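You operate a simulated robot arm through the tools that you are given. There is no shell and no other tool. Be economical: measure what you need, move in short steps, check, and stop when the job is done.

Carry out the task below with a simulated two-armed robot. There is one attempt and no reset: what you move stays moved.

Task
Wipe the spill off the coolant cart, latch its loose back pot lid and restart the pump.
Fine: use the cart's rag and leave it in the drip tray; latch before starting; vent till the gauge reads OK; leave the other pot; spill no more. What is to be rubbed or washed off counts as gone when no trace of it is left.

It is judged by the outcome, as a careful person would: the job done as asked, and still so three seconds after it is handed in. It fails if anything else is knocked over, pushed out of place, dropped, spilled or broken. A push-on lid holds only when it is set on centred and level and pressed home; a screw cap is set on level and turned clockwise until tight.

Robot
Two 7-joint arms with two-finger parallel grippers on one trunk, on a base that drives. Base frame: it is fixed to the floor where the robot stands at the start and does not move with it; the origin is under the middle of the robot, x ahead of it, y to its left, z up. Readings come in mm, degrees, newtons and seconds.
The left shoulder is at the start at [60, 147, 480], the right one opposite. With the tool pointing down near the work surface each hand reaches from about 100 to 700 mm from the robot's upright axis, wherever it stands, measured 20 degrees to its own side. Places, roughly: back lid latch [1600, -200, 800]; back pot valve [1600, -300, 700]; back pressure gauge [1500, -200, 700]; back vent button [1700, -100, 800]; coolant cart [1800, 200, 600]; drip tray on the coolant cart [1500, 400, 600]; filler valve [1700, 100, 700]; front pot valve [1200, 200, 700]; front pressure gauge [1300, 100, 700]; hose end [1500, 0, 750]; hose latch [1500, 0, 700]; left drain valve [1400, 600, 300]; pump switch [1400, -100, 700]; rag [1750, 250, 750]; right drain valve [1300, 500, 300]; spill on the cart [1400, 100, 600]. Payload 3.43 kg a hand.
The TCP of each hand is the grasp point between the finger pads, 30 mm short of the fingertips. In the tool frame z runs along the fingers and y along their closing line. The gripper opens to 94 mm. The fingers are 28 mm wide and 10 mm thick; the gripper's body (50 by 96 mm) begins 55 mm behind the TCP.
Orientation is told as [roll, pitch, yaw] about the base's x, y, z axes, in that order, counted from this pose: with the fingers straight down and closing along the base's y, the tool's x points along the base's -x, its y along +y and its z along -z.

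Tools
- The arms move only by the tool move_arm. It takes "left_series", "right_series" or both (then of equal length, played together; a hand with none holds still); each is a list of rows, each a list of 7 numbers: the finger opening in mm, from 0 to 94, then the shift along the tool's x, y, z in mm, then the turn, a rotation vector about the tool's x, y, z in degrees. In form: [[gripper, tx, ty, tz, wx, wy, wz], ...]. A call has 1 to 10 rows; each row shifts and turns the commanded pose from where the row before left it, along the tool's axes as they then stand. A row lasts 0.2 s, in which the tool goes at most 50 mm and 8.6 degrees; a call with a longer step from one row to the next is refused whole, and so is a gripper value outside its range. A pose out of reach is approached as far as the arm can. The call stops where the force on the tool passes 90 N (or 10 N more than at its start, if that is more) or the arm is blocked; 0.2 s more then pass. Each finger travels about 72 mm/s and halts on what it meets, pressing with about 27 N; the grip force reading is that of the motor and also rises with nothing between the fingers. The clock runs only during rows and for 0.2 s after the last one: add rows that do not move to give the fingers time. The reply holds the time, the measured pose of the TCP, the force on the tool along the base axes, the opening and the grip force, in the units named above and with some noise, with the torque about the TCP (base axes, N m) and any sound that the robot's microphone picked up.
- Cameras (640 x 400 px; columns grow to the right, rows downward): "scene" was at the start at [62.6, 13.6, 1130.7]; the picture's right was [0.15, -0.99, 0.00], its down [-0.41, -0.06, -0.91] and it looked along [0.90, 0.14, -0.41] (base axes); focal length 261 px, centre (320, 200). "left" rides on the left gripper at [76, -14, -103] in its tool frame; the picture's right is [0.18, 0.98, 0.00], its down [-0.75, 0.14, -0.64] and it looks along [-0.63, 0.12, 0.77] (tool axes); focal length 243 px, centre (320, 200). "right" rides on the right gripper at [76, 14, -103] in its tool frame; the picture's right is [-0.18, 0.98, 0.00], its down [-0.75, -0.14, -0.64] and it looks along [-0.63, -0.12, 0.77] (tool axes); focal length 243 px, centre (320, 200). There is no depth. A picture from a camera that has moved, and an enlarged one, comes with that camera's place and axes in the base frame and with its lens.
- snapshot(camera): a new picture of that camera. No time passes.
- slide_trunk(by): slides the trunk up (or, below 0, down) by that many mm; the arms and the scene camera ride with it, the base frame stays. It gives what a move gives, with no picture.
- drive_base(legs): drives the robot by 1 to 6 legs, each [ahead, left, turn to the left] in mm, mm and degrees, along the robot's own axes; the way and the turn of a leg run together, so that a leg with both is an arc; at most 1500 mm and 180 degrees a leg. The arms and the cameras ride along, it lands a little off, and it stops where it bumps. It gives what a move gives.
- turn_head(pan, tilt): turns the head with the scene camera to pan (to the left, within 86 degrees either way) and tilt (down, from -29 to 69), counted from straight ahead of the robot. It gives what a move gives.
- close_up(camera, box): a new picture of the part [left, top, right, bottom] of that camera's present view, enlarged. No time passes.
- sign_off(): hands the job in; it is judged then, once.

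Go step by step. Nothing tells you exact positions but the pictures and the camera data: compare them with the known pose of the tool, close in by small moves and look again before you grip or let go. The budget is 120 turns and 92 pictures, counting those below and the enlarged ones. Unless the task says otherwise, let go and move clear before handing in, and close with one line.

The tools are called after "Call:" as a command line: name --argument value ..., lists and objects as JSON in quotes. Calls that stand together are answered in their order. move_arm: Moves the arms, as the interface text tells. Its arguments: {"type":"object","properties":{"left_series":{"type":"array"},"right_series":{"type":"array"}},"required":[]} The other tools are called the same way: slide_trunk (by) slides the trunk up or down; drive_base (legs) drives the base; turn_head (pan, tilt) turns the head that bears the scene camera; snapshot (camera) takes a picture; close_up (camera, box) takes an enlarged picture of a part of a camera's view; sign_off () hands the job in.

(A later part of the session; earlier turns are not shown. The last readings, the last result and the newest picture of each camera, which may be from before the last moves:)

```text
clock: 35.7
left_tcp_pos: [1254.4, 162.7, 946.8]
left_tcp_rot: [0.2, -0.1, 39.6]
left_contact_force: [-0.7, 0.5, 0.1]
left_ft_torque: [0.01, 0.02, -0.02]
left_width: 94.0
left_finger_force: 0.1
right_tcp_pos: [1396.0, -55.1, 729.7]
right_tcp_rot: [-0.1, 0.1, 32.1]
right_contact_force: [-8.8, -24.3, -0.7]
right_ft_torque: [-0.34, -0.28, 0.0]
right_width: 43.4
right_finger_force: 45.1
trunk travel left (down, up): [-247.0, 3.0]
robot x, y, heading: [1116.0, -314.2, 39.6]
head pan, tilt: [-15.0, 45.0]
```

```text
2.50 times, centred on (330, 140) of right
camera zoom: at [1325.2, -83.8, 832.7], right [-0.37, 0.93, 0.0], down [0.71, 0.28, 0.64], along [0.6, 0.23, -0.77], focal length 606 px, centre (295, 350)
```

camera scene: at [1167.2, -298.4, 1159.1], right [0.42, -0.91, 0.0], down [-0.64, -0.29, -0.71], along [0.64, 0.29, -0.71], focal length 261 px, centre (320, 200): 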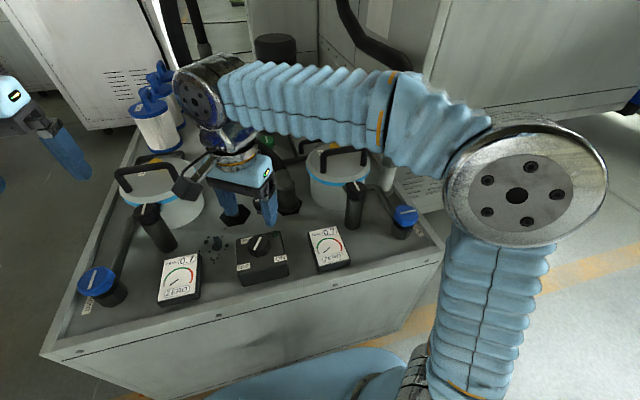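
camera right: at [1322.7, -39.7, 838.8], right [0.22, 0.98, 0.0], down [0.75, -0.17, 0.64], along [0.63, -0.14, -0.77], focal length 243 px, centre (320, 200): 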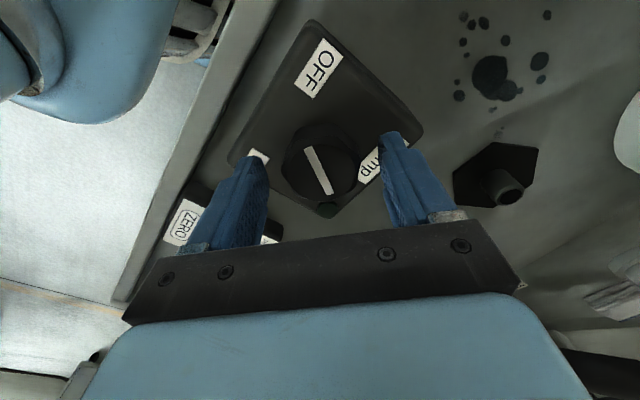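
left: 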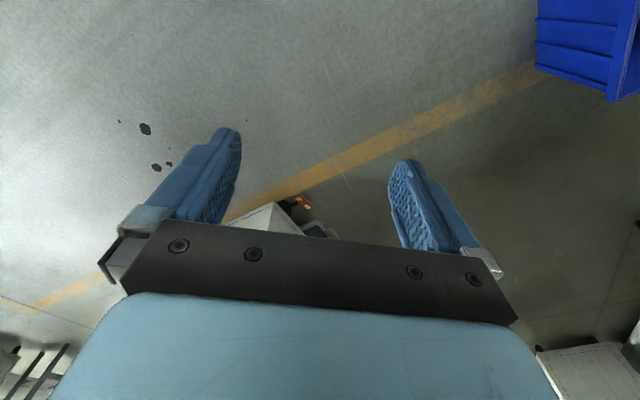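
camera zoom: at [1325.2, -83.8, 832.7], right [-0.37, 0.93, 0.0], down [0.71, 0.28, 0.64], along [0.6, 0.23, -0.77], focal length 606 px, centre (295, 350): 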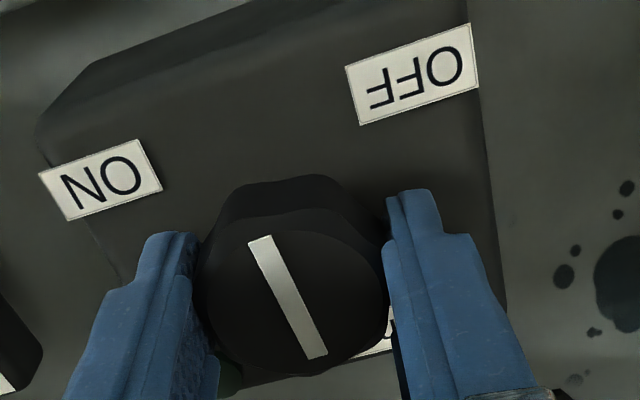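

It turns freely and follows. Continuing the remaining ~56°.

Call:
move_arm --right_series '[[28, 0, -2, 0, 0, 0, 0], [28, 0, 0, 0, 0, 0, -8], [28, 0, 0, 0, 0, 0, -8], [28, 0, 0, 0, 0, 0, -8], [28, 0, 0, 0, 0, 0, -8], [28, 0, 0, 0, 0, 0, -8], [28, 0, 0, 0, 0, 0, -8], [28, 0, 0, 0, 0, 0, -8], [28, 0, 0, 0, 0, 0, 0]]'

Call:
close_up --camera "right" --box '[220, 60, 440, 220]'

Call:
snapshot --camera "scene"

```text
clock: 37.7
left_tcp_pos: [1253.6, 165.6, 947.8]
left_tcp_rot: [-0.2, 0.1, 39.6]
left_contact_force: [0.6, 0.0, 0.3]
left_ft_torque: [0.02, 0.0, 0.02]
left_width: 93.8
left_finger_force: 0.0
right_tcp_pos: [1397.2, -53.8, 730.6]
right_tcp_rot: [0.0, -0.1, 88.2]
right_contact_force: [-16.4, 9.2, 3.4]
right_ft_torque: [0.14, 0.55, -0.68]
right_width: 43.5
right_finger_force: 45.4
trunk travel left (down, up): [-247.0, 3.0]
robot x, y, heading: [1115.4, -314.1, 39.8]
head pan, tilt: [-15.0, 45.0]
```

```text
2.50 times, centred on (330, 140) of right
camera zoom: at [1380.7, -130.1, 833.5], right [-0.98, 0.21, 0.0], down [0.17, 0.75, 0.64], along [0.14, 0.63, -0.77], focal length 606 px, centre (295, 350)
```

zoom: 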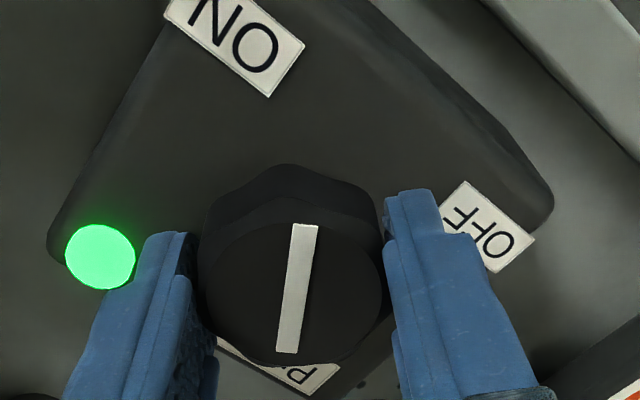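

```text
54 pictures are left
camera scene: at [1166.0, -297.8, 1159.3], right [0.42, -0.91, 0.0], down [-0.64, -0.29, -0.71], along [0.64, 0.29, -0.71], focal length 261 px, centre (320, 200)
```

scene: 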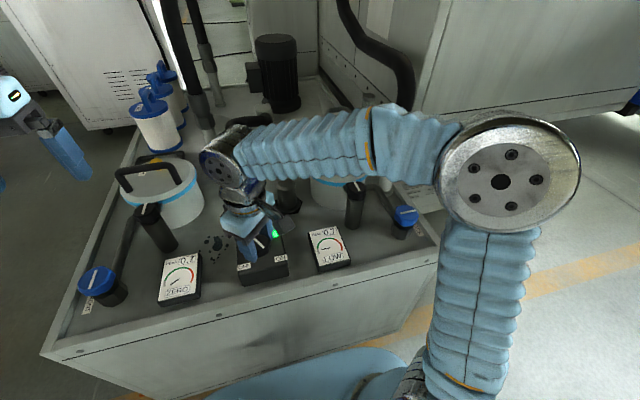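

The green pump light is on. Releasing and reading the gauges.

Call:
move_arm --right_series '[[46, 0, 0, 0, 0, 0, 0], [62, 0, 0, 0, 0, 0, 0], [70, 0, 0, -15, 0, 0, 0], [70, 0, 0, -40, 0, 0, 0], [70, 0, 0, -45, 0, 0, 0], [70, 0, 0, -45, 0, 0, 0]]'

Call:
close_up --camera "scene" --box '[150, 200, 360, 310]'

```text
clock: 39.1
left_tcp_pos: [1254.8, 164.4, 946.7]
left_tcp_rot: [0.0, 0.0, 39.5]
left_contact_force: [-1.3, 0.0, 0.8]
left_ft_torque: [-0.01, 0.06, -0.03]
left_width: 93.9
left_finger_force: 0.0
right_tcp_pos: [1398.6, -52.9, 876.2]
right_tcp_rot: [0.2, 0.0, 88.2]
right_contact_force: [0.7, 0.8, -0.4]
right_ft_torque: [-0.01, 0.01, -0.01]
right_width: 70.2
right_finger_force: 0.2
trunk travel left (down, up): [-247.0, 3.0]
robot x, y, heading: [1113.5, -313.7, 39.6]
head pan, tilt: [-15.0, 45.0]
```

```text
3.05 times, centred on (255, 255) of scene
camera zoom: at [1167.2, -298.3, 1159.1], right [0.42, -0.91, 0.0], down [-0.64, -0.29, -0.71], along [0.64, 0.29, -0.71], focal length 796 px, centre (518, 32)
```

zoom: 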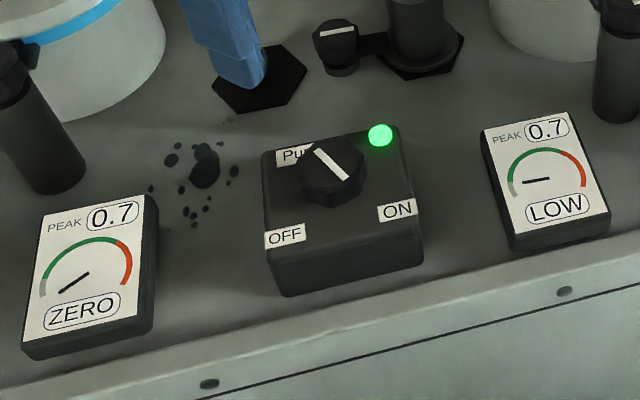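

Back gauge: LOW and presumably rising; front stays ZERO. The back vent button works out at about (1711, −95, 776). I'll turn the wrist back and move toward it above everything.

Call:
move_arm --right_series '[[20, 0, 0, -5, 0, 0, 8], [0, 0, 0, -5, 0, 0, 8], [0, 0, 0, -5, 0, 0, 8], [0, 0, 0, -5, 0, 0, 8], [0, 0, 0, -5, 0, 0, 8], [0, 0, 0, -5, 0, 0, 8], [0, -29, -33, 0, 0, 0, 0], [0, -29, -33, 0, 0, 0, 0], [0, -29, -33, 0, 0, 0, 0], [0, -29, -33, 0, 0, 0, 0]]'

Call:
move_arm --right_series '[[0, -29, -33, 0, 0, 0, 0], [0, -29, -33, 0, 0, 0, 0], [0, -20, -20, 0, 0, 0, 0], [0, 0, 0, 0, 0, 0, 0]]'

Call:
snapshot --camera "right"

Call:
snapshot --camera "scene"

```text
clock: 41.3
left_tcp_pos: [1253.2, 164.0, 945.9]
left_tcp_rot: [0.0, 0.0, 39.7]
left_contact_force: [0.3, -0.5, 0.0]
left_ft_torque: [0.01, 0.0, 0.01]
left_width: 94.1
left_finger_force: 0.0
right_tcp_pos: [1573.8, -81.5, 903.3]
right_tcp_rot: [0.0, 0.1, 40.2]
right_contact_force: [0.2, 0.5, 0.5]
right_ft_torque: [-0.01, -0.04, -0.03]
right_width: 0.0
right_finger_force: 26.4
trunk travel left (down, up): [-247.0, 3.0]
robot x, y, heading: [1112.3, -313.4, 39.6]
head pan, tilt: [-15.0, 45.0]
```

```text
clock: 42.3
left_tcp_pos: [1253.8, 164.6, 947.8]
left_tcp_rot: [0.0, -0.1, 39.6]
left_contact_force: [0.4, 0.1, 0.3]
left_ft_torque: [0.0, -0.02, -0.02]
left_width: 94.1
left_finger_force: 0.0
right_tcp_pos: [1681.0, -96.7, 899.3]
right_tcp_rot: [-0.1, -0.1, 40.2]
right_contact_force: [-0.8, -0.6, -0.2]
right_ft_torque: [-0.01, -0.02, -0.01]
right_width: 0.0
right_finger_force: 27.1
right hand out of reach, approached as far as the arm can: row 3
trunk travel left (down, up): [-247.0, 3.0]
robot x, y, heading: [1115.3, -312.2, 39.6]
head pan, tilt: [-15.0, 45.0]
```

```text
52 pictures are left
camera right: at [1613.6, -136.0, 1003.4], right [-0.49, 0.87, 0.0], down [0.67, 0.38, 0.64], along [0.56, 0.32, -0.77], focal length 243 px, centre (320, 200)
```

right: 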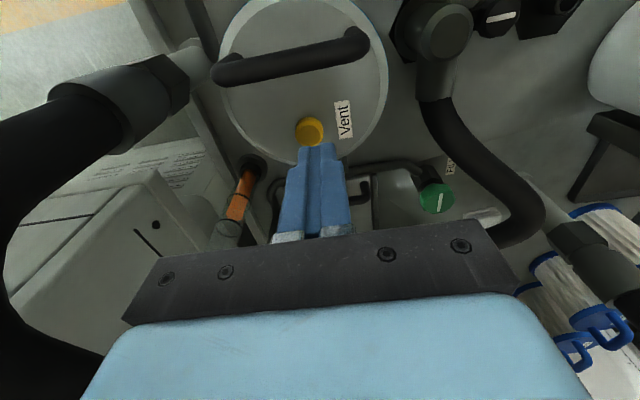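

```text
51 pictures are left
camera scene: at [1167.2, -298.2, 1159.1], right [0.42, -0.91, 0.0], down [-0.64, -0.29, -0.71], along [0.64, 0.29, -0.71], focal length 261 px, centre (320, 200)
```

scene: 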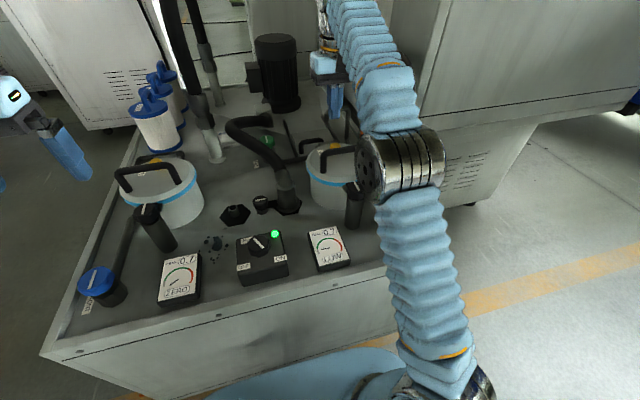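

Button at about (1708, −94). Lowering brings it into reach; I'll hover the closed fingertips just above it and read the gauge.

Call:
move_arm --right_series '[[0, 0, 0, 30, 0, 0, 0], [0, -8, -5, 30, 0, 0, 0], [0, -8, -5, 20, 0, 0, 0], [0, 0, 0, 0, 0, 0, 0]]'

Call:
snapshot --camera "right"

Call:
close_up --camera "scene" --box '[230, 50, 410, 280]'

```text
clock: 43.3
left_tcp_pos: [1254.1, 162.4, 946.4]
left_tcp_rot: [0.0, 0.0, 39.6]
left_contact_force: [-0.6, -0.2, 0.1]
left_ft_torque: [0.02, 0.0, 0.02]
left_width: 93.8
left_finger_force: 0.1
right_tcp_pos: [1700.0, -95.4, 820.9]
right_tcp_rot: [0.1, 0.0, 40.0]
right_contact_force: [-0.2, -0.1, -0.8]
right_ft_torque: [-0.04, -0.03, 0.04]
right_width: 0.1
right_finger_force: 27.0
trunk travel left (down, up): [-247.0, 3.0]
robot x, y, heading: [1119.1, -312.7, 39.4]
head pan, tilt: [-15.0, 45.0]
```

```text
50 pictures are left
camera right: at [1632.4, -134.3, 924.2], right [-0.49, 0.87, 0.0], down [0.67, 0.38, 0.64], along [0.56, 0.32, -0.77], focal length 243 px, centre (320, 200)
```

right: 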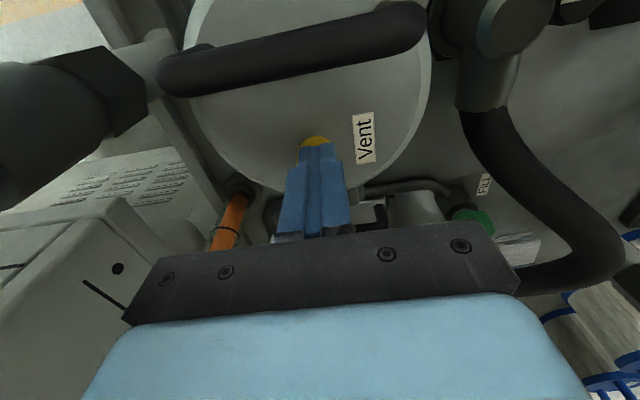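

```text
1.74 times, centred on (320, 165) of scene
camera zoom: at [1167.3, -298.4, 1159.1], right [0.42, -0.91, 0.0], down [-0.64, -0.29, -0.71], along [0.64, 0.29, -0.71], focal length 454 px, centre (320, 261)
```

zoom: 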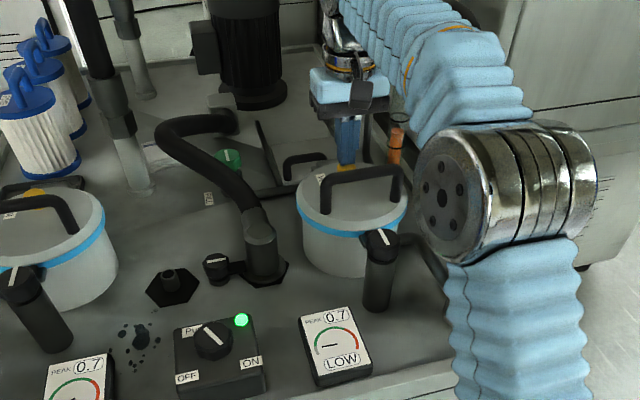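

Tips are above the button; the gauge holds at LOW, so venting should bring it up. I'll press down gently until I feel the button.

Call:
move_arm --right_series '[[0, -3, 0, 5, 0, 0, 0], [0, 0, 0, 4, 0, 0, 0], [0, 0, 0, 3, 0, 0, 0], [0, 0, 0, 0, 0, 0, 0]]'

Call:
close_up --camera "scene" --box '[290, 110, 390, 280]'

```text
clock: 44.3
left_tcp_pos: [1253.7, 164.6, 947.5]
left_tcp_rot: [0.1, 0.0, 39.6]
left_contact_force: [-0.2, 0.0, 0.1]
left_ft_torque: [-0.02, -0.01, -0.01]
left_width: 93.8
left_finger_force: 0.0
right_tcp_pos: [1701.8, -94.3, 809.8]
right_tcp_rot: [0.1, -0.1, 40.1]
right_contact_force: [-0.6, -0.1, 0.6]
right_ft_torque: [0.03, 0.01, -0.01]
right_width: 0.1
right_finger_force: 27.1
trunk travel left (down, up): [-247.0, 3.0]
robot x, y, heading: [1114.6, -312.8, 39.5]
head pan, tilt: [-15.0, 45.0]
```

```text
2.35 times, centred on (340, 195) of scene
camera zoom: at [1167.1, -298.4, 1159.2], right [0.42, -0.91, 0.0], down [-0.64, -0.29, -0.71], along [0.64, 0.29, -0.71], focal length 614 px, centre (273, 212)
```

zoom: 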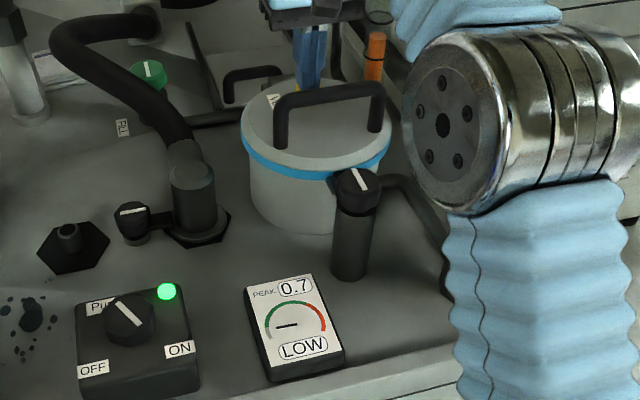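

No contact yet with tips at z≈780. Continuing down in small steps.

Call:
move_arm --right_series '[[0, 0, 0, 4, 0, 0, 0], [0, 0, 0, 4, 0, 0, 0], [0, 0, 0, 0, 0, 0, 0]]'

Call:
close_up --camera "right" --box '[240, 90, 400, 240]'

```text
clock: 45.1
left_tcp_pos: [1253.8, 165.2, 946.1]
left_tcp_rot: [0.0, -0.2, 39.6]
left_contact_force: [-0.1, 0.5, -0.8]
left_ft_torque: [0.02, -0.01, 0.01]
left_width: 94.1
left_finger_force: 0.0
right_tcp_pos: [1702.8, -93.7, 803.5]
right_tcp_rot: [0.1, -0.3, 40.1]
right_contact_force: [2.5, 6.5, 26.3]
right_ft_torque: [0.21, -0.08, 0.08]
right_width: 0.0
right_finger_force: 27.3
trunk travel left (down, up): [-247.0, 3.0]
robot x, y, heading: [1114.5, -313.8, 39.8]
head pan, tilt: [-15.0, 45.0]
heard: click
```

```text
2.67 times, centred on (320, 165) of right
camera zoom: at [1635.4, -133.3, 906.1], right [-0.49, 0.87, 0.0], down [0.67, 0.37, 0.65], along [0.56, 0.32, -0.76], focal length 647 px, centre (320, 293)
```

zoom: 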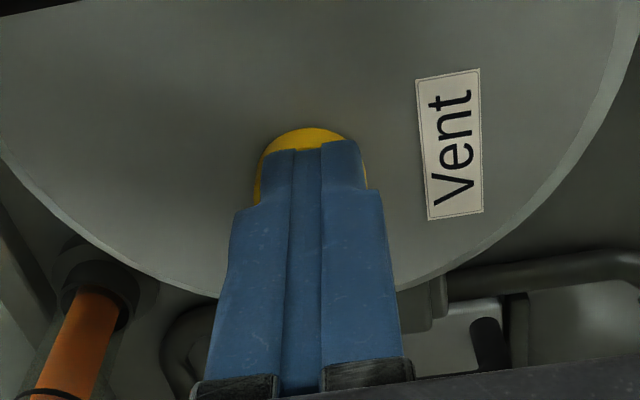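

The button clicked and is being pressed (26 N). Hold briefly and read the gauge.

Call:
move_arm --right_series '[[0, 0, 0, 0, 0, 0, 0]]'

Call:
close_up --camera "scene" --box '[300, 220, 360, 275]'

```text
clock: 45.5
left_tcp_pos: [1253.0, 163.0, 947.0]
left_tcp_rot: [-0.1, -0.1, 39.6]
left_contact_force: [0.1, -0.3, 0.4]
left_ft_torque: [0.01, 0.03, -0.03]
left_width: 94.0
left_finger_force: 0.0
right_tcp_pos: [1702.8, -94.3, 804.0]
right_tcp_rot: [0.0, -0.3, 40.1]
right_contact_force: [5.3, 10.0, 34.1]
right_ft_torque: [0.36, -0.29, 0.05]
right_width: 0.0
right_finger_force: 26.9
trunk travel left (down, up): [-247.0, 3.0]
robot x, y, heading: [1116.1, -314.4, 39.7]
head pan, tilt: [-15.0, 45.0]
```

```text
7.27 times, centred on (330, 248) of scene
camera zoom: at [1165.4, -298.5, 1159.5], right [0.42, -0.91, 0.0], down [-0.64, -0.29, -0.71], along [0.64, 0.29, -0.71], focal length 1899 px, centre (247, -146)
```

zoom: 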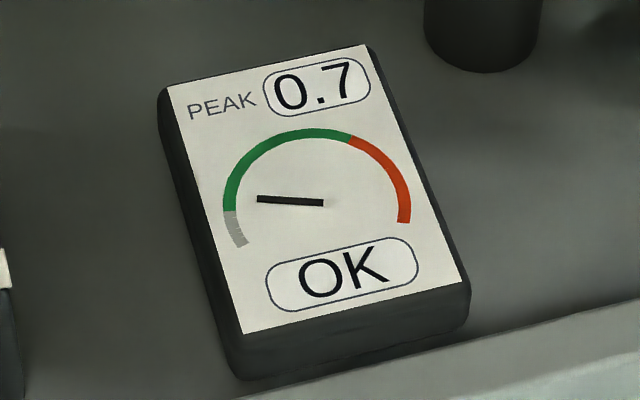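

Gauge reads OK, just inside the green. I'll hold half a second more for margin, then lift straight off.

Call:
move_arm --right_series '[[0, 0, 0, 0, 0, 0, 0], [0, 0, 0, 0, 0, 0, 0], [0, 0, 0, -15, 0, 0, 0], [0, 0, 0, -40, 0, 0, 0], [0, 15, 0, -30, 0, 0, 0]]'

Call:
close_up --camera "scene" --box '[300, 220, 360, 275]'

```text
clock: 46.7
left_tcp_pos: [1255.2, 163.6, 946.5]
left_tcp_rot: [0.0, 0.0, 39.7]
left_contact_force: [0.3, 0.4, -0.2]
left_ft_torque: [-0.02, 0.03, 0.03]
left_width: 94.0
left_finger_force: 0.0
right_tcp_pos: [1694.8, -105.6, 884.6]
right_tcp_rot: [0.0, 0.2, 40.0]
right_contact_force: [-0.1, -0.4, 0.1]
right_ft_torque: [0.02, 0.03, -0.03]
right_width: 0.2
right_finger_force: 26.9
trunk travel left (down, up): [-247.0, 3.0]
robot x, y, heading: [1113.4, -314.1, 39.6]
head pan, tilt: [-15.0, 45.0]
```

```text
7.27 times, centred on (330, 248) of scene
camera zoom: at [1167.4, -298.4, 1159.0], right [0.42, -0.91, 0.0], down [-0.64, -0.29, -0.71], along [0.64, 0.29, -0.71], focal length 1899 px, centre (247, -146)
```

zoom: 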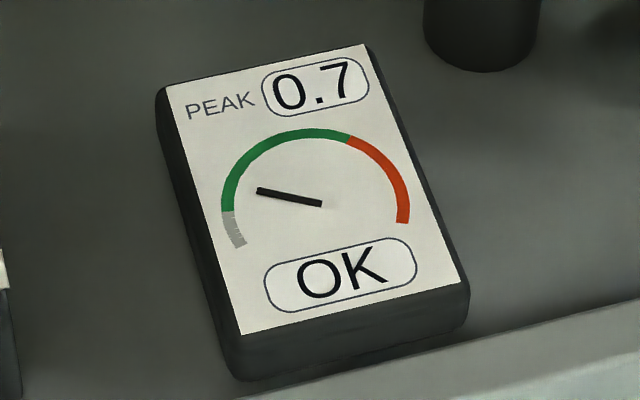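

OK, safely in the green. Now I retract the right hand and drive around to the cart's left side, where the rag and drip tray are reachable.

Call:
move_arm --right_series '[[0, 40, 0, -20, 0, 0, 0], [0, 45, 0, -10, 0, 0, 0], [0, 45, 0, 0, 0, 0, 0], [0, 45, 0, 0, 0, 0, 0], [0, 45, 0, 0, 0, 0, 0], [0, 30, 0, 0, 0, 0, 0]]'

Call:
drive_base --legs '[[-220, 0, 0], [0, 950, 0], [1200, 0, 0]]'

Call:
turn_head --pan -86 --tilt 40

Call:
snapshot --camera "scene"

```text
clock: 48.1
left_tcp_pos: [1254.9, 165.0, 946.5]
left_tcp_rot: [0.0, 0.0, 39.6]
left_contact_force: [-0.7, -0.4, -0.1]
left_ft_torque: [-0.01, 0.01, 0.01]
left_width: 93.9
left_finger_force: 0.1
right_tcp_pos: [1500.3, -264.6, 916.0]
right_tcp_rot: [0.0, 0.0, 40.1]
right_contact_force: [0.2, -0.6, -0.1]
right_ft_torque: [-0.02, 0.02, -0.01]
right_width: 0.2
right_finger_force: 27.1
trunk travel left (down, up): [-247.0, 3.0]
robot x, y, heading: [1119.0, -312.5, 39.7]
head pan, tilt: [-15.0, 45.0]
```

```text
clock: 60.2
left_tcp_pos: [1378.0, 1562.3, 946.8]
left_tcp_rot: [-0.1, 0.0, 41.5]
left_contact_force: [0.4, 0.0, -1.2]
left_ft_torque: [0.02, -0.02, 0.02]
left_width: 94.0
left_finger_force: 0.2
right_tcp_pos: [1639.5, 1141.4, 916.2]
right_tcp_rot: [0.1, 0.0, 41.9]
right_contact_force: [-0.7, 0.0, -0.1]
right_ft_torque: [0.02, -0.03, 0.0]
right_width: 0.2
right_finger_force: 26.8
trunk travel left (down, up): [-247.0, 3.0]
robot x, y, heading: [1257.3, 1081.9, 41.5]
head pan, tilt: [-15.0, 45.0]
```

```text
clock: 61.6
left_tcp_pos: [1378.5, 1562.2, 945.9]
left_tcp_rot: [0.0, 0.0, 41.6]
left_contact_force: [0.0, -0.6, -1.2]
left_ft_torque: [-0.01, -0.01, -0.02]
left_width: 93.8
left_finger_force: 0.1
right_tcp_pos: [1639.3, 1141.4, 916.4]
right_tcp_rot: [0.0, 0.0, 41.9]
right_contact_force: [1.0, -0.5, 0.1]
right_ft_torque: [-0.01, -0.02, -0.01]
right_width: 0.1
right_finger_force: 27.2
trunk travel left (down, up): [-247.0, 3.0]
robot x, y, heading: [1255.6, 1082.9, 41.4]
head pan, tilt: [-85.9, 40.0]
```

```text
44 pictures are left
camera scene: at [1294.5, 1001.3, 1166.4], right [-0.7, -0.71, 0.0], down [-0.46, 0.45, -0.77], along [0.55, -0.54, -0.64], focal length 261 px, centre (320, 200)
```

scene: 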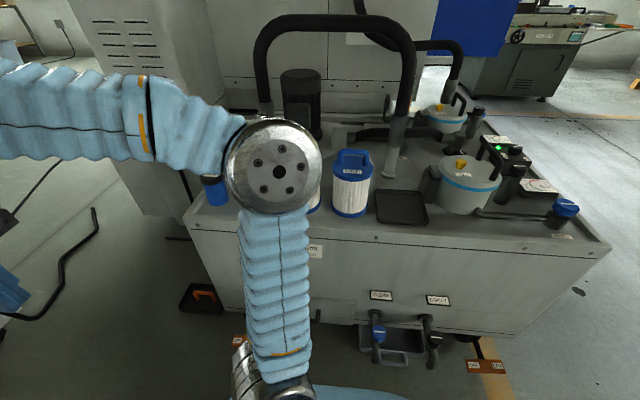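

The left side is clear; drain pan is to the right of where I stand. I'll turn in place to face this side.

Call:
drive_base --legs '[[0, 0, -91]]'

Call:
turn_head --pan 0 --tilt 40

Call:
snapshot --camera "scene"

```text
clock: 65.9
left_tcp_pos: [1731.3, 938.3, 947.2]
left_tcp_rot: [0.0, 0.0, -50.8]
left_contact_force: [-0.7, -0.4, -0.2]
left_ft_torque: [-0.03, -0.02, 0.01]
left_width: 94.0
left_finger_force: 0.1
right_tcp_pos: [1300.0, 695.2, 916.2]
right_tcp_rot: [-0.1, 0.0, -50.3]
right_contact_force: [-0.4, -0.2, -0.2]
right_ft_torque: [0.02, 0.01, 0.01]
right_width: 0.0
right_finger_force: 27.1
trunk travel left (down, up): [-247.0, 3.0]
robot x, y, heading: [1257.9, 1079.5, -50.9]
head pan, tilt: [-85.9, 40.0]
```

```text
clock: 67.5
left_tcp_pos: [1731.0, 937.7, 945.5]
left_tcp_rot: [0.0, 0.0, -50.8]
left_contact_force: [0.6, 0.0, -0.6]
left_ft_torque: [0.0, 0.0, 0.01]
left_width: 94.1
left_finger_force: 0.2
right_tcp_pos: [1299.0, 694.8, 916.3]
right_tcp_rot: [-0.1, 0.0, -50.3]
right_contact_force: [0.9, 0.3, -0.9]
right_ft_torque: [0.02, -0.02, 0.0]
right_width: 0.1
right_finger_force: 26.7
trunk travel left (down, up): [-247.0, 3.0]
robot x, y, heading: [1258.1, 1084.0, -51.0]
head pan, tilt: [0.0, 40.0]
```

```text
43 pictures are left
camera scene: at [1291.0, 1037.8, 1166.4], right [-0.78, -0.63, 0.0], down [-0.41, 0.5, -0.77], along [0.48, -0.59, -0.64], focal length 261 px, centre (320, 200)
```

scene: 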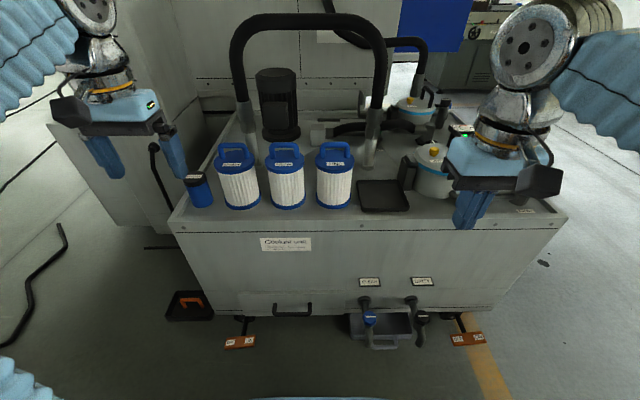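

Now I face the left side: filters, drip tray, both hose columns. Enlarging the region around the near column for the rag.

Call:
close_up --camera "scene" --box '[210, 90, 430, 220]'

```text
2.91 times, centred on (320, 155) of scene
camera zoom: at [1291.0, 1037.8, 1166.4], right [-0.78, -0.63, 0.0], down [-0.41, 0.5, -0.77], along [0.48, -0.59, -0.64], focal length 760 px, centre (320, 331)
```

zoom: 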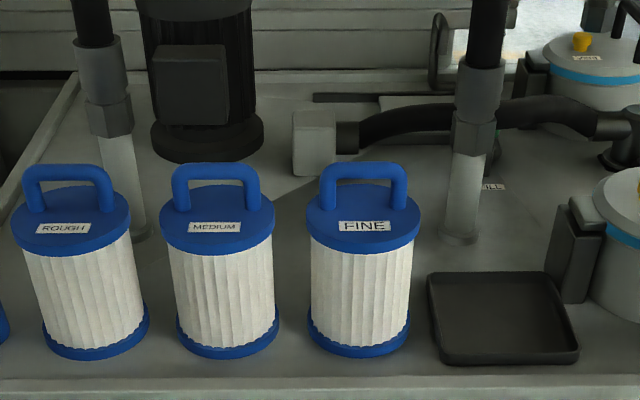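

The rag is hidden behind the FINE filter here; triangulated at about (1760, 333, 665), under the hose arch. I'll creep forward 130 mm and look down to check the clearance to drains and pan.

Call:
drive_base --legs '[[130, 0, 0]]'

Call:
turn_head --pan 0 --tilt 69

Call:
snapshot --camera "scene"

```text
clock: 68.8
left_tcp_pos: [1812.8, 838.0, 946.7]
left_tcp_rot: [0.0, -0.1, -50.9]
left_contact_force: [-0.5, 0.0, 0.7]
left_ft_torque: [0.03, -0.02, -0.02]
left_width: 94.1
left_finger_force: 0.0
right_tcp_pos: [1381.2, 594.0, 915.5]
right_tcp_rot: [0.0, 0.0, -50.4]
right_contact_force: [0.0, 0.2, 1.0]
right_ft_torque: [-0.04, -0.05, 0.02]
right_width: 0.0
right_finger_force: 27.5
trunk travel left (down, up): [-247.0, 3.0]
robot x, y, heading: [1336.8, 981.0, -50.8]
head pan, tilt: [0.0, 40.0]
```

```text
clock: 69.8
left_tcp_pos: [1813.9, 837.0, 946.0]
left_tcp_rot: [0.0, 0.0, -50.8]
left_contact_force: [0.6, 0.3, 0.6]
left_ft_torque: [-0.01, 0.0, 0.01]
left_width: 93.9
left_finger_force: 0.0
right_tcp_pos: [1380.4, 594.3, 917.0]
right_tcp_rot: [0.0, 0.0, -50.4]
right_contact_force: [-0.2, -0.7, 0.2]
right_ft_torque: [0.01, -0.03, -0.01]
right_width: 0.2
right_finger_force: 27.2
trunk travel left (down, up): [-247.0, 3.0]
robot x, y, heading: [1336.5, 981.3, -50.8]
head pan, tilt: [0.0, 68.8]
```

```text
41 pictures are left
camera scene: at [1354.1, 960.4, 1130.3], right [-0.78, -0.63, 0.0], down [-0.59, 0.72, -0.36], along [0.23, -0.28, -0.93], focal length 261 px, centre (320, 200)
```

scene: 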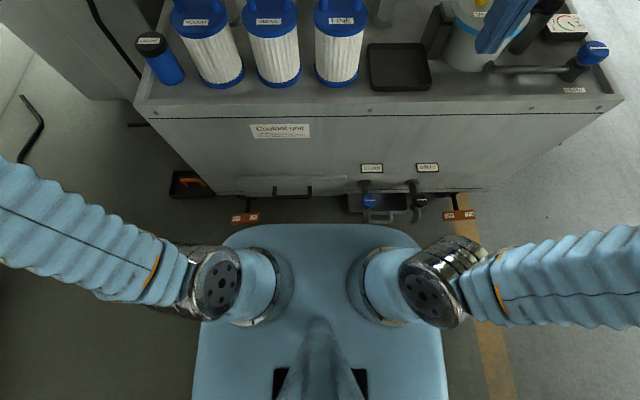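

About 80–120 mm remain to the drain outlets, so I can take 40 mm more. Then I'll extend the right hand over the tray gap for a wrist-camera view of the rag.

Call:
drive_base --legs '[[40, 0, 0]]'

Call:
move_arm --right_series '[[0, -37, 12, 0, 0, 0, 0], [0, -37, 12, 0, 0, 0, 0], [0, -37, 12, 0, 0, 0, 0], [0, -37, 12, 0, 0, 0, 0], [40, -37, 12, 0, 0, 0, 0], [80, -37, 12, 0, 0, 0, 0], [90, 0, 0, 0, 0, 0, 0]]'

Call:
snapshot --camera "right"

Call:
turn_head --pan -5 --tilt 40

Call:
snapshot --camera "scene"

```text
clock: 70.6
left_tcp_pos: [1838.3, 806.7, 946.4]
left_tcp_rot: [0.0, 0.0, -51.0]
left_contact_force: [0.0, -0.5, -0.1]
left_ft_torque: [-0.05, 0.0, 0.0]
left_width: 94.1
left_finger_force: 0.1
right_tcp_pos: [1405.4, 563.0, 916.8]
right_tcp_rot: [0.1, -0.1, -50.4]
right_contact_force: [0.3, -0.1, -0.2]
right_ft_torque: [-0.02, -0.01, -0.02]
right_width: 0.0
right_finger_force: 26.9
trunk travel left (down, up): [-247.0, 3.0]
robot x, y, heading: [1362.7, 950.0, -51.0]
head pan, tilt: [0.0, 68.8]
```

```text
clock: 72.2
left_tcp_pos: [1838.1, 807.2, 946.0]
left_tcp_rot: [0.0, 0.0, -50.9]
left_contact_force: [0.9, 0.9, 0.2]
left_ft_torque: [0.04, 0.02, -0.01]
left_width: 93.8
left_finger_force: 0.0
right_tcp_pos: [1600.3, 440.0, 914.0]
right_tcp_rot: [0.3, 1.0, -50.5]
right_contact_force: [-0.2, -1.0, 0.0]
right_ft_torque: [-0.04, 0.05, 0.02]
right_width: 90.0
right_finger_force: 0.0
right hand out of reach, approached as far as the arm can: row 6
trunk travel left (down, up): [-247.0, 3.0]
robot x, y, heading: [1362.5, 953.8, -51.0]
head pan, tilt: [0.0, 68.8]
```

```text
40 pictures are left
camera right: at [1564.3, 505.2, 1018.0], right [0.88, 0.48, 0.0], down [0.37, -0.68, 0.63], along [0.3, -0.55, -0.78], focal length 243 px, centre (320, 200)
```

right: 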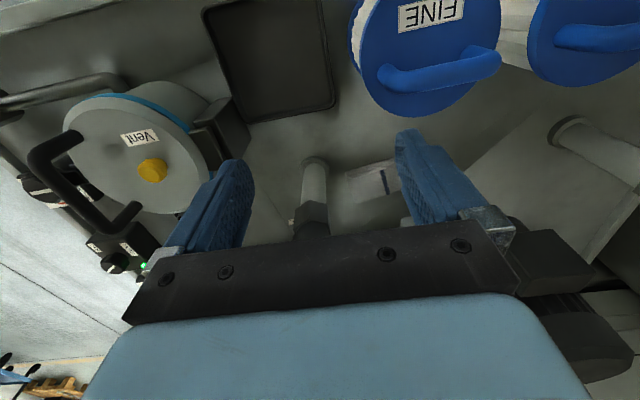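

```text
clock: 73.2
left_tcp_pos: [1837.7, 806.4, 946.9]
left_tcp_rot: [-0.1, 0.0, -50.9]
left_contact_force: [0.0, 0.8, 0.4]
left_ft_torque: [0.0, -0.02, -0.04]
left_width: 94.1
left_finger_force: 0.0
right_tcp_pos: [1600.4, 439.8, 914.6]
right_tcp_rot: [0.2, 1.0, -50.7]
right_contact_force: [0.4, -0.5, -0.2]
right_ft_torque: [-0.03, -0.04, -0.01]
right_width: 90.0
right_finger_force: 0.1
trunk travel left (down, up): [-247.0, 3.0]
robot x, y, heading: [1363.8, 950.0, -50.9]
head pan, tilt: [-5.0, 40.0]
```

```text
39 pictures are left
camera scene: at [1391.9, 902.3, 1166.3], right [-0.83, -0.56, 0.0], down [-0.36, 0.53, -0.77], along [0.43, -0.63, -0.64], focal length 261 px, centre (320, 200)
```

scene: 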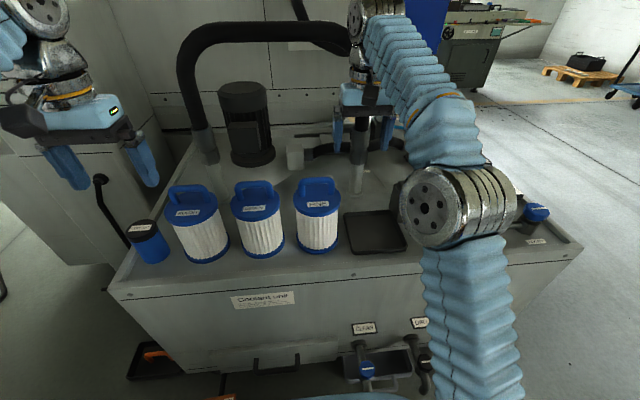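

The rag shows between the fingers, just beyond the column. Enlarging.

Call:
close_up --camera "right" --box '[240, 120, 440, 245]'

```text
3.20 times, centred on (340, 182) of right
camera zoom: at [1563.7, 505.2, 1018.3], right [0.88, 0.48, 0.0], down [0.37, -0.68, 0.63], along [0.3, -0.55, -0.78], focal length 776 px, centre (256, 256)
```

zoom: 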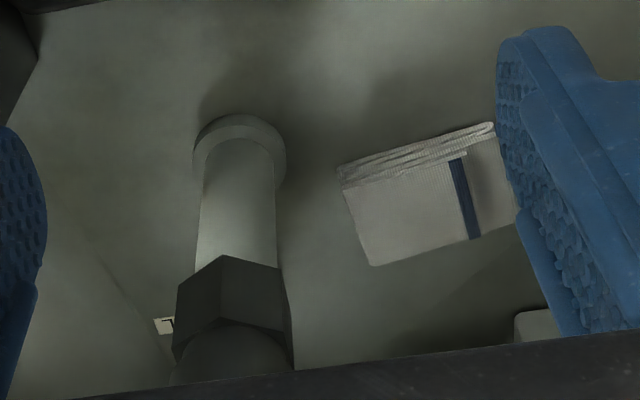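

Rag measured: centre ≈ (1764, 337), about 83 × 68 mm, long side along ~50°; the column is at (1664, 304). I'll descend in the gap beside the column first.

Call:
move_arm --right_series '[[94, -12, 0, 20, 0, 0, 0], [94, -12, 0, 20, 0, 0, 0], [94, -12, 0, 20, 0, 0, 0], [94, -12, 0, 20, 0, 0, 0], [94, -5, 0, 30, 0, 0, 0], [94, 0, 0, 30, 0, 0, 0], [94, 0, 0, 25, 0, 0, 0], [94, 0, 0, 0, 0, 0, 0]]'

Call:
snapshot --camera "right"

Call:
snapshot --camera "scene"

```text
clock: 75.0
left_tcp_pos: [1837.4, 806.8, 947.4]
left_tcp_rot: [-0.1, 0.0, -50.9]
left_contact_force: [-0.4, 0.0, -0.3]
left_ft_torque: [-0.01, -0.01, -0.02]
left_width: 94.0
left_finger_force: 0.2
right_tcp_pos: [1638.8, 397.7, 753.8]
right_tcp_rot: [0.0, 0.0, -50.4]
right_contact_force: [-0.4, -1.0, -0.7]
right_ft_torque: [0.01, 0.03, -0.02]
right_width: 93.8
right_finger_force: 0.0
trunk travel left (down, up): [-247.0, 3.0]
robot x, y, heading: [1363.6, 949.5, -51.0]
head pan, tilt: [-5.0, 40.0]
```

```text
37 pictures are left
camera right: at [1601.6, 465.7, 856.2], right [0.87, 0.48, 0.0], down [0.37, -0.67, 0.64], along [0.31, -0.56, -0.77], focal length 243 px, centre (320, 200)
```

right: 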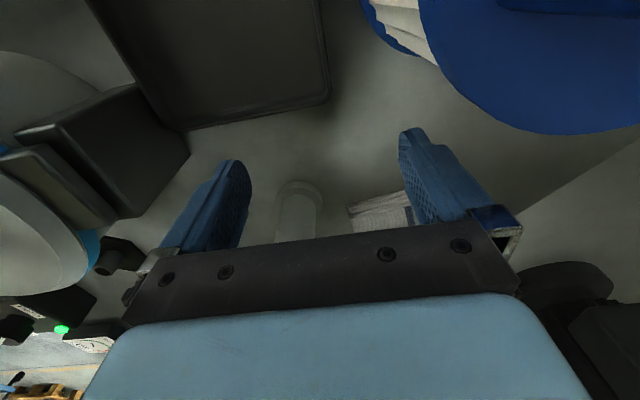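

```text
36 pictures are left
camera scene: at [1392.0, 902.2, 1166.4], right [-0.83, -0.56, 0.0], down [-0.36, 0.53, -0.77], along [0.43, -0.63, -0.64], focal length 261 px, centre (320, 200)
```

scene: 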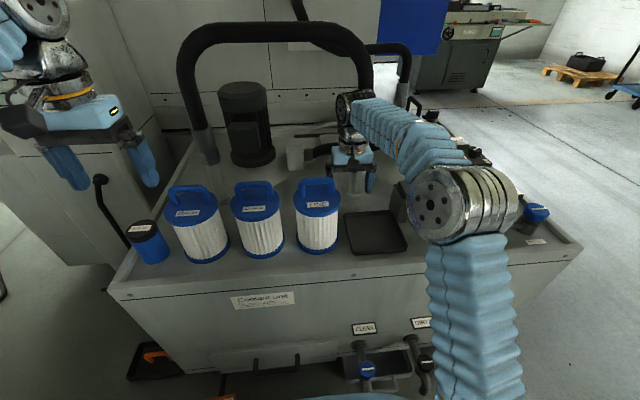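

Clear on all sides. Now sliding left past the column and in over the rag at low height, with a 10° yaw to align with it.

Call:
move_arm --right_series '[[94, -20, 29, 8, 0, 0, 0], [94, -20, 29, 8, 0, 0, 0], [94, -43, 0, 0, 0, 0, 0], [94, -42, 0, 0, 0, 0, 0], [94, 0, 0, 0, 0, 0, -8.5], [94, 0, 0, 0, 0, 0, -2], [94, 0, 0, 0, 0, 0, 0]]'

Call:
snapshot --camera "right"

Call:
close_up --camera "scene" --box '[270, 60, 430, 220]'

```text
clock: 76.6
left_tcp_pos: [1838.8, 807.6, 945.7]
left_tcp_rot: [0.1, 0.0, -50.9]
left_contact_force: [0.1, -0.9, -0.3]
left_ft_torque: [-0.01, -0.03, 0.01]
left_width: 93.7
left_finger_force: 0.0
right_tcp_pos: [1720.7, 378.2, 721.7]
right_tcp_rot: [-0.1, 0.0, -39.9]
right_contact_force: [0.2, 0.4, -0.8]
right_ft_torque: [-0.04, -0.02, 0.0]
right_width: 93.8
right_finger_force: 0.0
right hand out of reach, approached as far as the arm can: row 3, 4
trunk travel left (down, up): [-247.0, 3.0]
robot x, y, heading: [1362.5, 950.9, -51.0]
head pan, tilt: [-5.0, 40.0]
```

```text
35 pictures are left
camera right: at [1670.7, 437.2, 824.1], right [0.77, 0.64, 0.0], down [0.49, -0.59, 0.64], along [0.41, -0.49, -0.77], focal length 243 px, centre (320, 200)
```

right: 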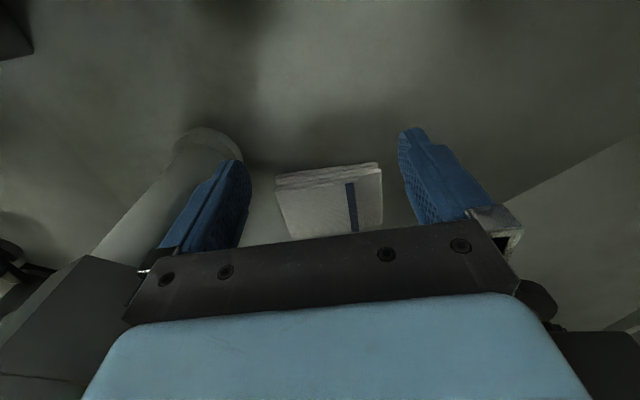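

```text
2.50 times, centred on (350, 140) of scene
camera zoom: at [1391.9, 902.3, 1166.4], right [-0.83, -0.56, 0.0], down [-0.36, 0.53, -0.77], along [0.43, -0.63, -0.64], focal length 653 px, centre (245, 350)
```

zoom: 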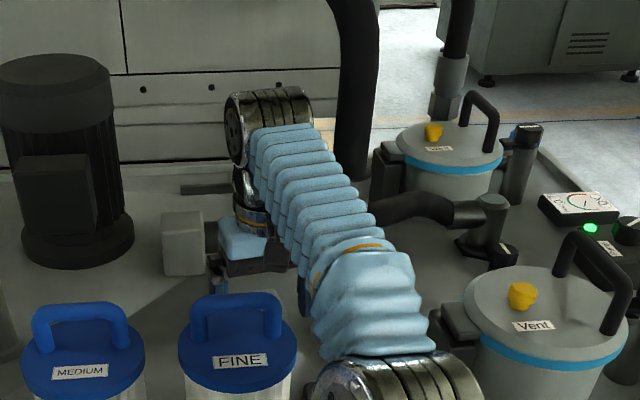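

Vertical reach falls ~45 mm short. I'll tilt the fingers ~22° forward, which lets the hand reach farther, staying above the rag.

Call:
move_arm --right_series '[[94, 0, 0, 0, 0, -8, 0], [94, 0, 0, 0, 0, -8, 0], [94, 0, 0, 0, 0, -6, 0], [94, 0, 0, 0, 0, 0, 0]]'

Call:
snapshot --camera "right"

```text
clock: 77.6
left_tcp_pos: [1837.2, 806.4, 949.1]
left_tcp_rot: [0.1, -0.1, -50.9]
left_contact_force: [-0.8, -0.4, 0.6]
left_ft_torque: [0.03, 0.0, 0.03]
left_width: 94.2
left_finger_force: 0.0
right_tcp_pos: [1718.5, 378.4, 726.8]
right_tcp_rot: [0.1, -22.7, -40.0]
right_contact_force: [6.5, -11.8, 44.4]
right_ft_torque: [4.88, 3.49, 0.28]
right_width: 93.9
right_finger_force: 0.0
trunk travel left (down, up): [-247.0, 3.0]
robot x, y, heading: [1360.2, 949.5, -50.9]
head pan, tilt: [-5.0, 40.0]
```

```text
33 pictures are left
camera right: at [1644.6, 458.8, 792.6], right [0.76, 0.64, 0.07], down [0.25, -0.4, 0.88], along [0.6, -0.65, -0.47], focal length 243 px, centre (320, 200)
```

right: 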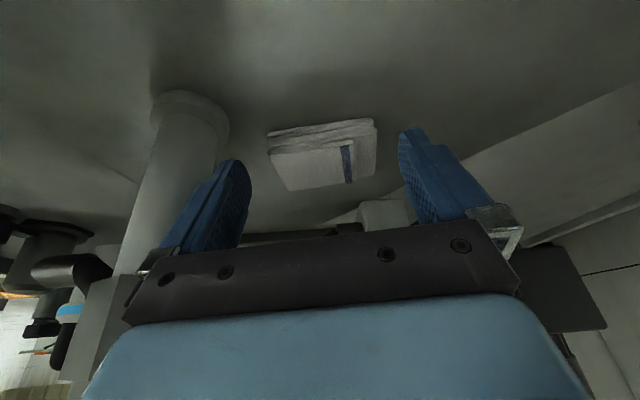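

The wrist camera housing is pressing on the FINE filter's lid (44 N upward). Backing off at once: a little up, then forward away from it.

Call:
move_arm --right_series '[[94, -5, 0, -11, 0, 0, 0], [94, -16, 0, 2, 0, 0, 0], [94, -16, 0, 4, 0, 0, 0], [94, 0, 0, 0, 0, 0, 0]]'

Call:
snapshot --camera "scene"

```text
clock: 78.6
left_tcp_pos: [1838.5, 806.3, 946.4]
left_tcp_rot: [0.0, 0.0, -50.8]
left_contact_force: [-0.1, 0.5, -0.4]
left_ft_torque: [0.01, 0.01, 0.06]
left_width: 94.0
left_finger_force: 0.1
right_tcp_pos: [1745.3, 358.6, 737.7]
right_tcp_rot: [0.2, -22.0, -39.8]
right_contact_force: [-0.1, -0.2, 0.3]
right_ft_torque: [0.0, 0.0, -0.02]
right_width: 94.2
right_finger_force: 0.1
trunk travel left (down, up): [-247.0, 3.0]
robot x, y, heading: [1360.4, 951.5, -50.9]
head pan, tilt: [-5.0, 40.0]
```

```text
32 pictures are left
camera scene: at [1392.0, 902.2, 1166.3], right [-0.83, -0.56, 0.0], down [-0.36, 0.53, -0.77], along [0.43, -0.63, -0.64], focal length 261 px, centre (320, 200)
```

scene: 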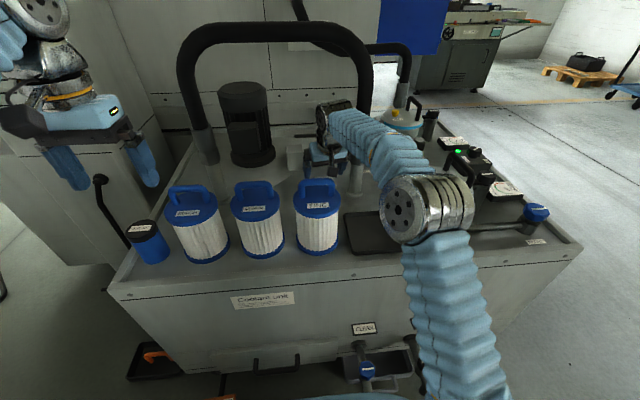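

Free again and the filter stands where it was. Lowering around the rag now.

Call:
move_arm --right_series '[[94, 1.5, -1, 20, 0, 0, 0], [94, 1.5, -1, 18, 0, 0, 0], [94, 0, 0, 0, 0, 0, 0]]'

Call:
close_up --camera "right" --box '[160, 70, 480, 270]'

```text
clock: 79.4
left_tcp_pos: [1838.2, 805.8, 947.0]
left_tcp_rot: [-0.1, 0.1, -50.9]
left_contact_force: [-0.7, 0.2, 0.4]
left_ft_torque: [-0.03, 0.0, -0.01]
left_width: 94.1
left_finger_force: 0.0
right_tcp_pos: [1752.2, 349.5, 701.5]
right_tcp_rot: [0.1, -22.0, -39.9]
right_contact_force: [-0.4, -0.8, 0.5]
right_ft_torque: [0.01, 0.02, 0.02]
right_width: 94.2
right_finger_force: 0.0
trunk travel left (down, up): [-247.0, 3.0]
robot x, y, heading: [1360.6, 948.9, -50.8]
head pan, tilt: [-5.0, 40.0]
```

```text
2.00 times, centred on (320, 170) of right
camera zoom: at [1678.8, 429.9, 769.2], right [0.76, 0.64, 0.07], down [0.26, -0.4, 0.88], along [0.59, -0.65, -0.48], focal length 485 px, centre (320, 260)
```

zoom: 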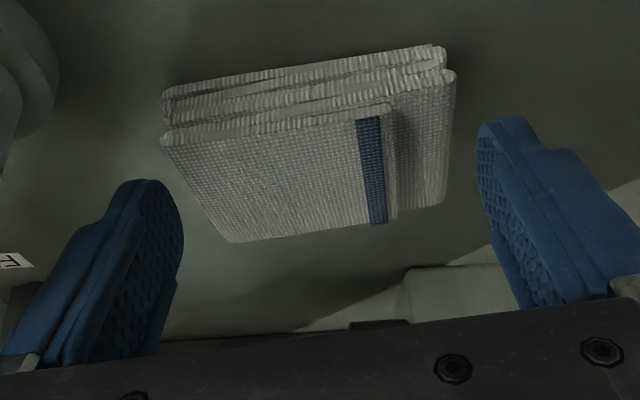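

The fingertips straddle the rag well centred. Lowering 16 mm to flank it, then closing.

Call:
move_arm --right_series '[[94, 2, 0, 8, 0, 0, 0], [94, 2, 0, 8, 0, 0, 0], [94, 0, 0, 0, 0, 0, 0]]'

Call:
close_up --camera "right" --box '[160, 70, 480, 270]'

```text
clock: 80.2
left_tcp_pos: [1837.5, 805.8, 947.3]
left_tcp_rot: [0.0, 0.0, -51.0]
left_contact_force: [0.2, -0.8, 0.5]
left_ft_torque: [0.0, 0.02, 0.01]
left_width: 94.1
left_finger_force: 0.0
right_tcp_pos: [1754.6, 347.1, 687.6]
right_tcp_rot: [0.1, -22.0, -39.9]
right_contact_force: [0.6, 0.2, 0.4]
right_ft_torque: [-0.02, 0.03, -0.03]
right_width: 94.3
right_finger_force: 0.0
trunk travel left (down, up): [-247.0, 3.0]
robot x, y, heading: [1361.3, 950.3, -50.8]
head pan, tilt: [-5.0, 40.0]
```

```text
2.00 times, centred on (320, 170) of right
camera zoom: at [1680.7, 428.2, 754.3], right [0.76, 0.64, 0.07], down [0.26, -0.4, 0.88], along [0.59, -0.65, -0.47], focal length 485 px, centre (320, 260)
```

zoom: 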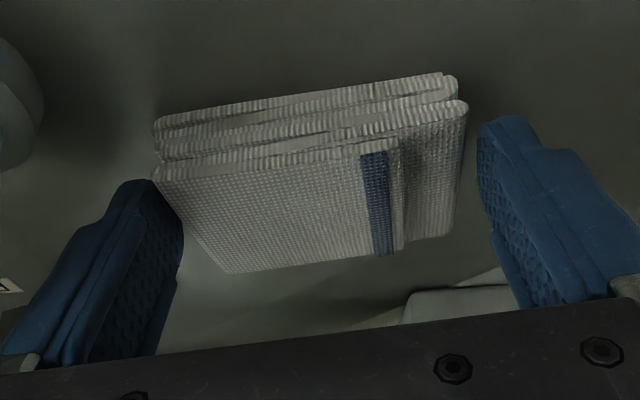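

Slight shift of 2.5 mm, 6 mm lower, then close on the rag.

Call:
move_arm --right_series '[[94, 0, -2.5, 0, 0, 0, 0], [94, 2, 0, 6, 0, 0, 0], [80, 0, 0, 0, 0, 0, 0], [66, 0, 0, 0, 0, 0, 0], [52, 0, 0, 0, 0, 0, 0], [45, 0, 0, 0, 0, 0, 0], [45, 0, 0, 0, 0, 0, 0]]'

Call:
close_up --camera "right" --box '[160, 70, 480, 270]'

```text
clock: 81.8
left_tcp_pos: [1837.3, 806.1, 946.3]
left_tcp_rot: [0.1, 0.0, -50.9]
left_contact_force: [0.1, -0.3, -0.4]
left_ft_torque: [0.0, 0.04, 0.0]
left_width: 93.9
left_finger_force: 0.0
right_tcp_pos: [1753.5, 344.4, 681.5]
right_tcp_rot: [0.1, -22.0, -39.9]
right_contact_force: [1.7, -0.3, 6.7]
right_ft_torque: [0.05, 0.02, 0.02]
right_width: 88.9
right_finger_force: 26.7
trunk travel left (down, up): [-247.0, 3.0]
robot x, y, heading: [1361.8, 947.9, -50.7]
head pan, tilt: [-5.0, 40.0]
```

```text
2.00 times, centred on (320, 170) of right
camera zoom: at [1678.1, 426.0, 748.2], right [0.76, 0.64, 0.07], down [0.26, -0.4, 0.88], along [0.59, -0.65, -0.47], focal length 485 px, centre (320, 260)
```

zoom: 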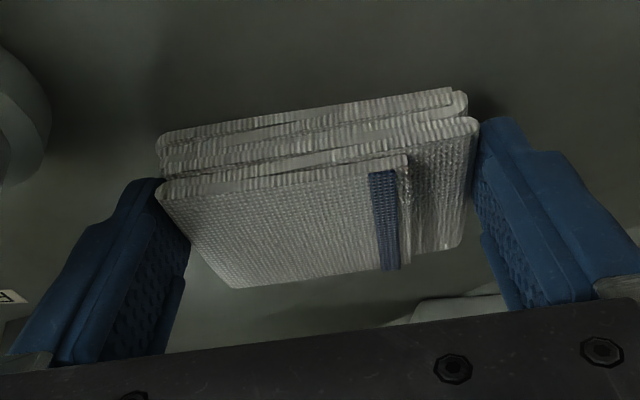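

The rag is held (89 mm). Lifting 20 mm straight up to verify.

Call:
move_arm --right_series '[[45, -3.75, 0, -9.3, 0, 0, 0], [45, -3.75, 0, -9.3, 0, 0, 0], [45, 0, 0, 0, 0, 0, 0]]'

Call:
close_up --camera "right" --box '[160, 70, 480, 270]'

```text
clock: 82.6
left_tcp_pos: [1837.5, 806.6, 946.3]
left_tcp_rot: [0.1, 0.0, -50.9]
left_contact_force: [0.1, 0.3, -1.0]
left_ft_torque: [-0.03, -0.01, -0.04]
left_width: 93.9
left_finger_force: 0.0
right_tcp_pos: [1752.7, 346.8, 700.1]
right_tcp_rot: [-0.1, -21.9, -39.8]
right_contact_force: [-0.3, 0.3, -0.2]
right_ft_torque: [0.02, 0.0, -0.01]
right_width: 89.0
right_finger_force: 27.1
trunk travel left (down, up): [-247.0, 3.0]
robot x, y, heading: [1362.7, 950.7, -50.9]
head pan, tilt: [-5.0, 40.0]
```

```text
2.00 times, centred on (320, 170) of right
camera zoom: at [1677.9, 426.2, 767.7], right [0.76, 0.65, 0.07], down [0.26, -0.4, 0.88], along [0.59, -0.65, -0.48], focal length 485 px, centre (320, 260)
```

zoom: 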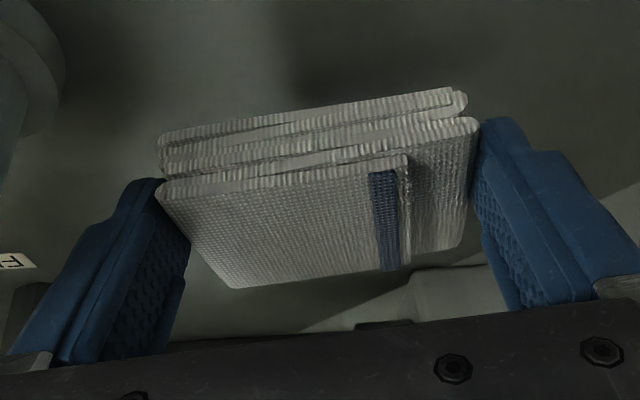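

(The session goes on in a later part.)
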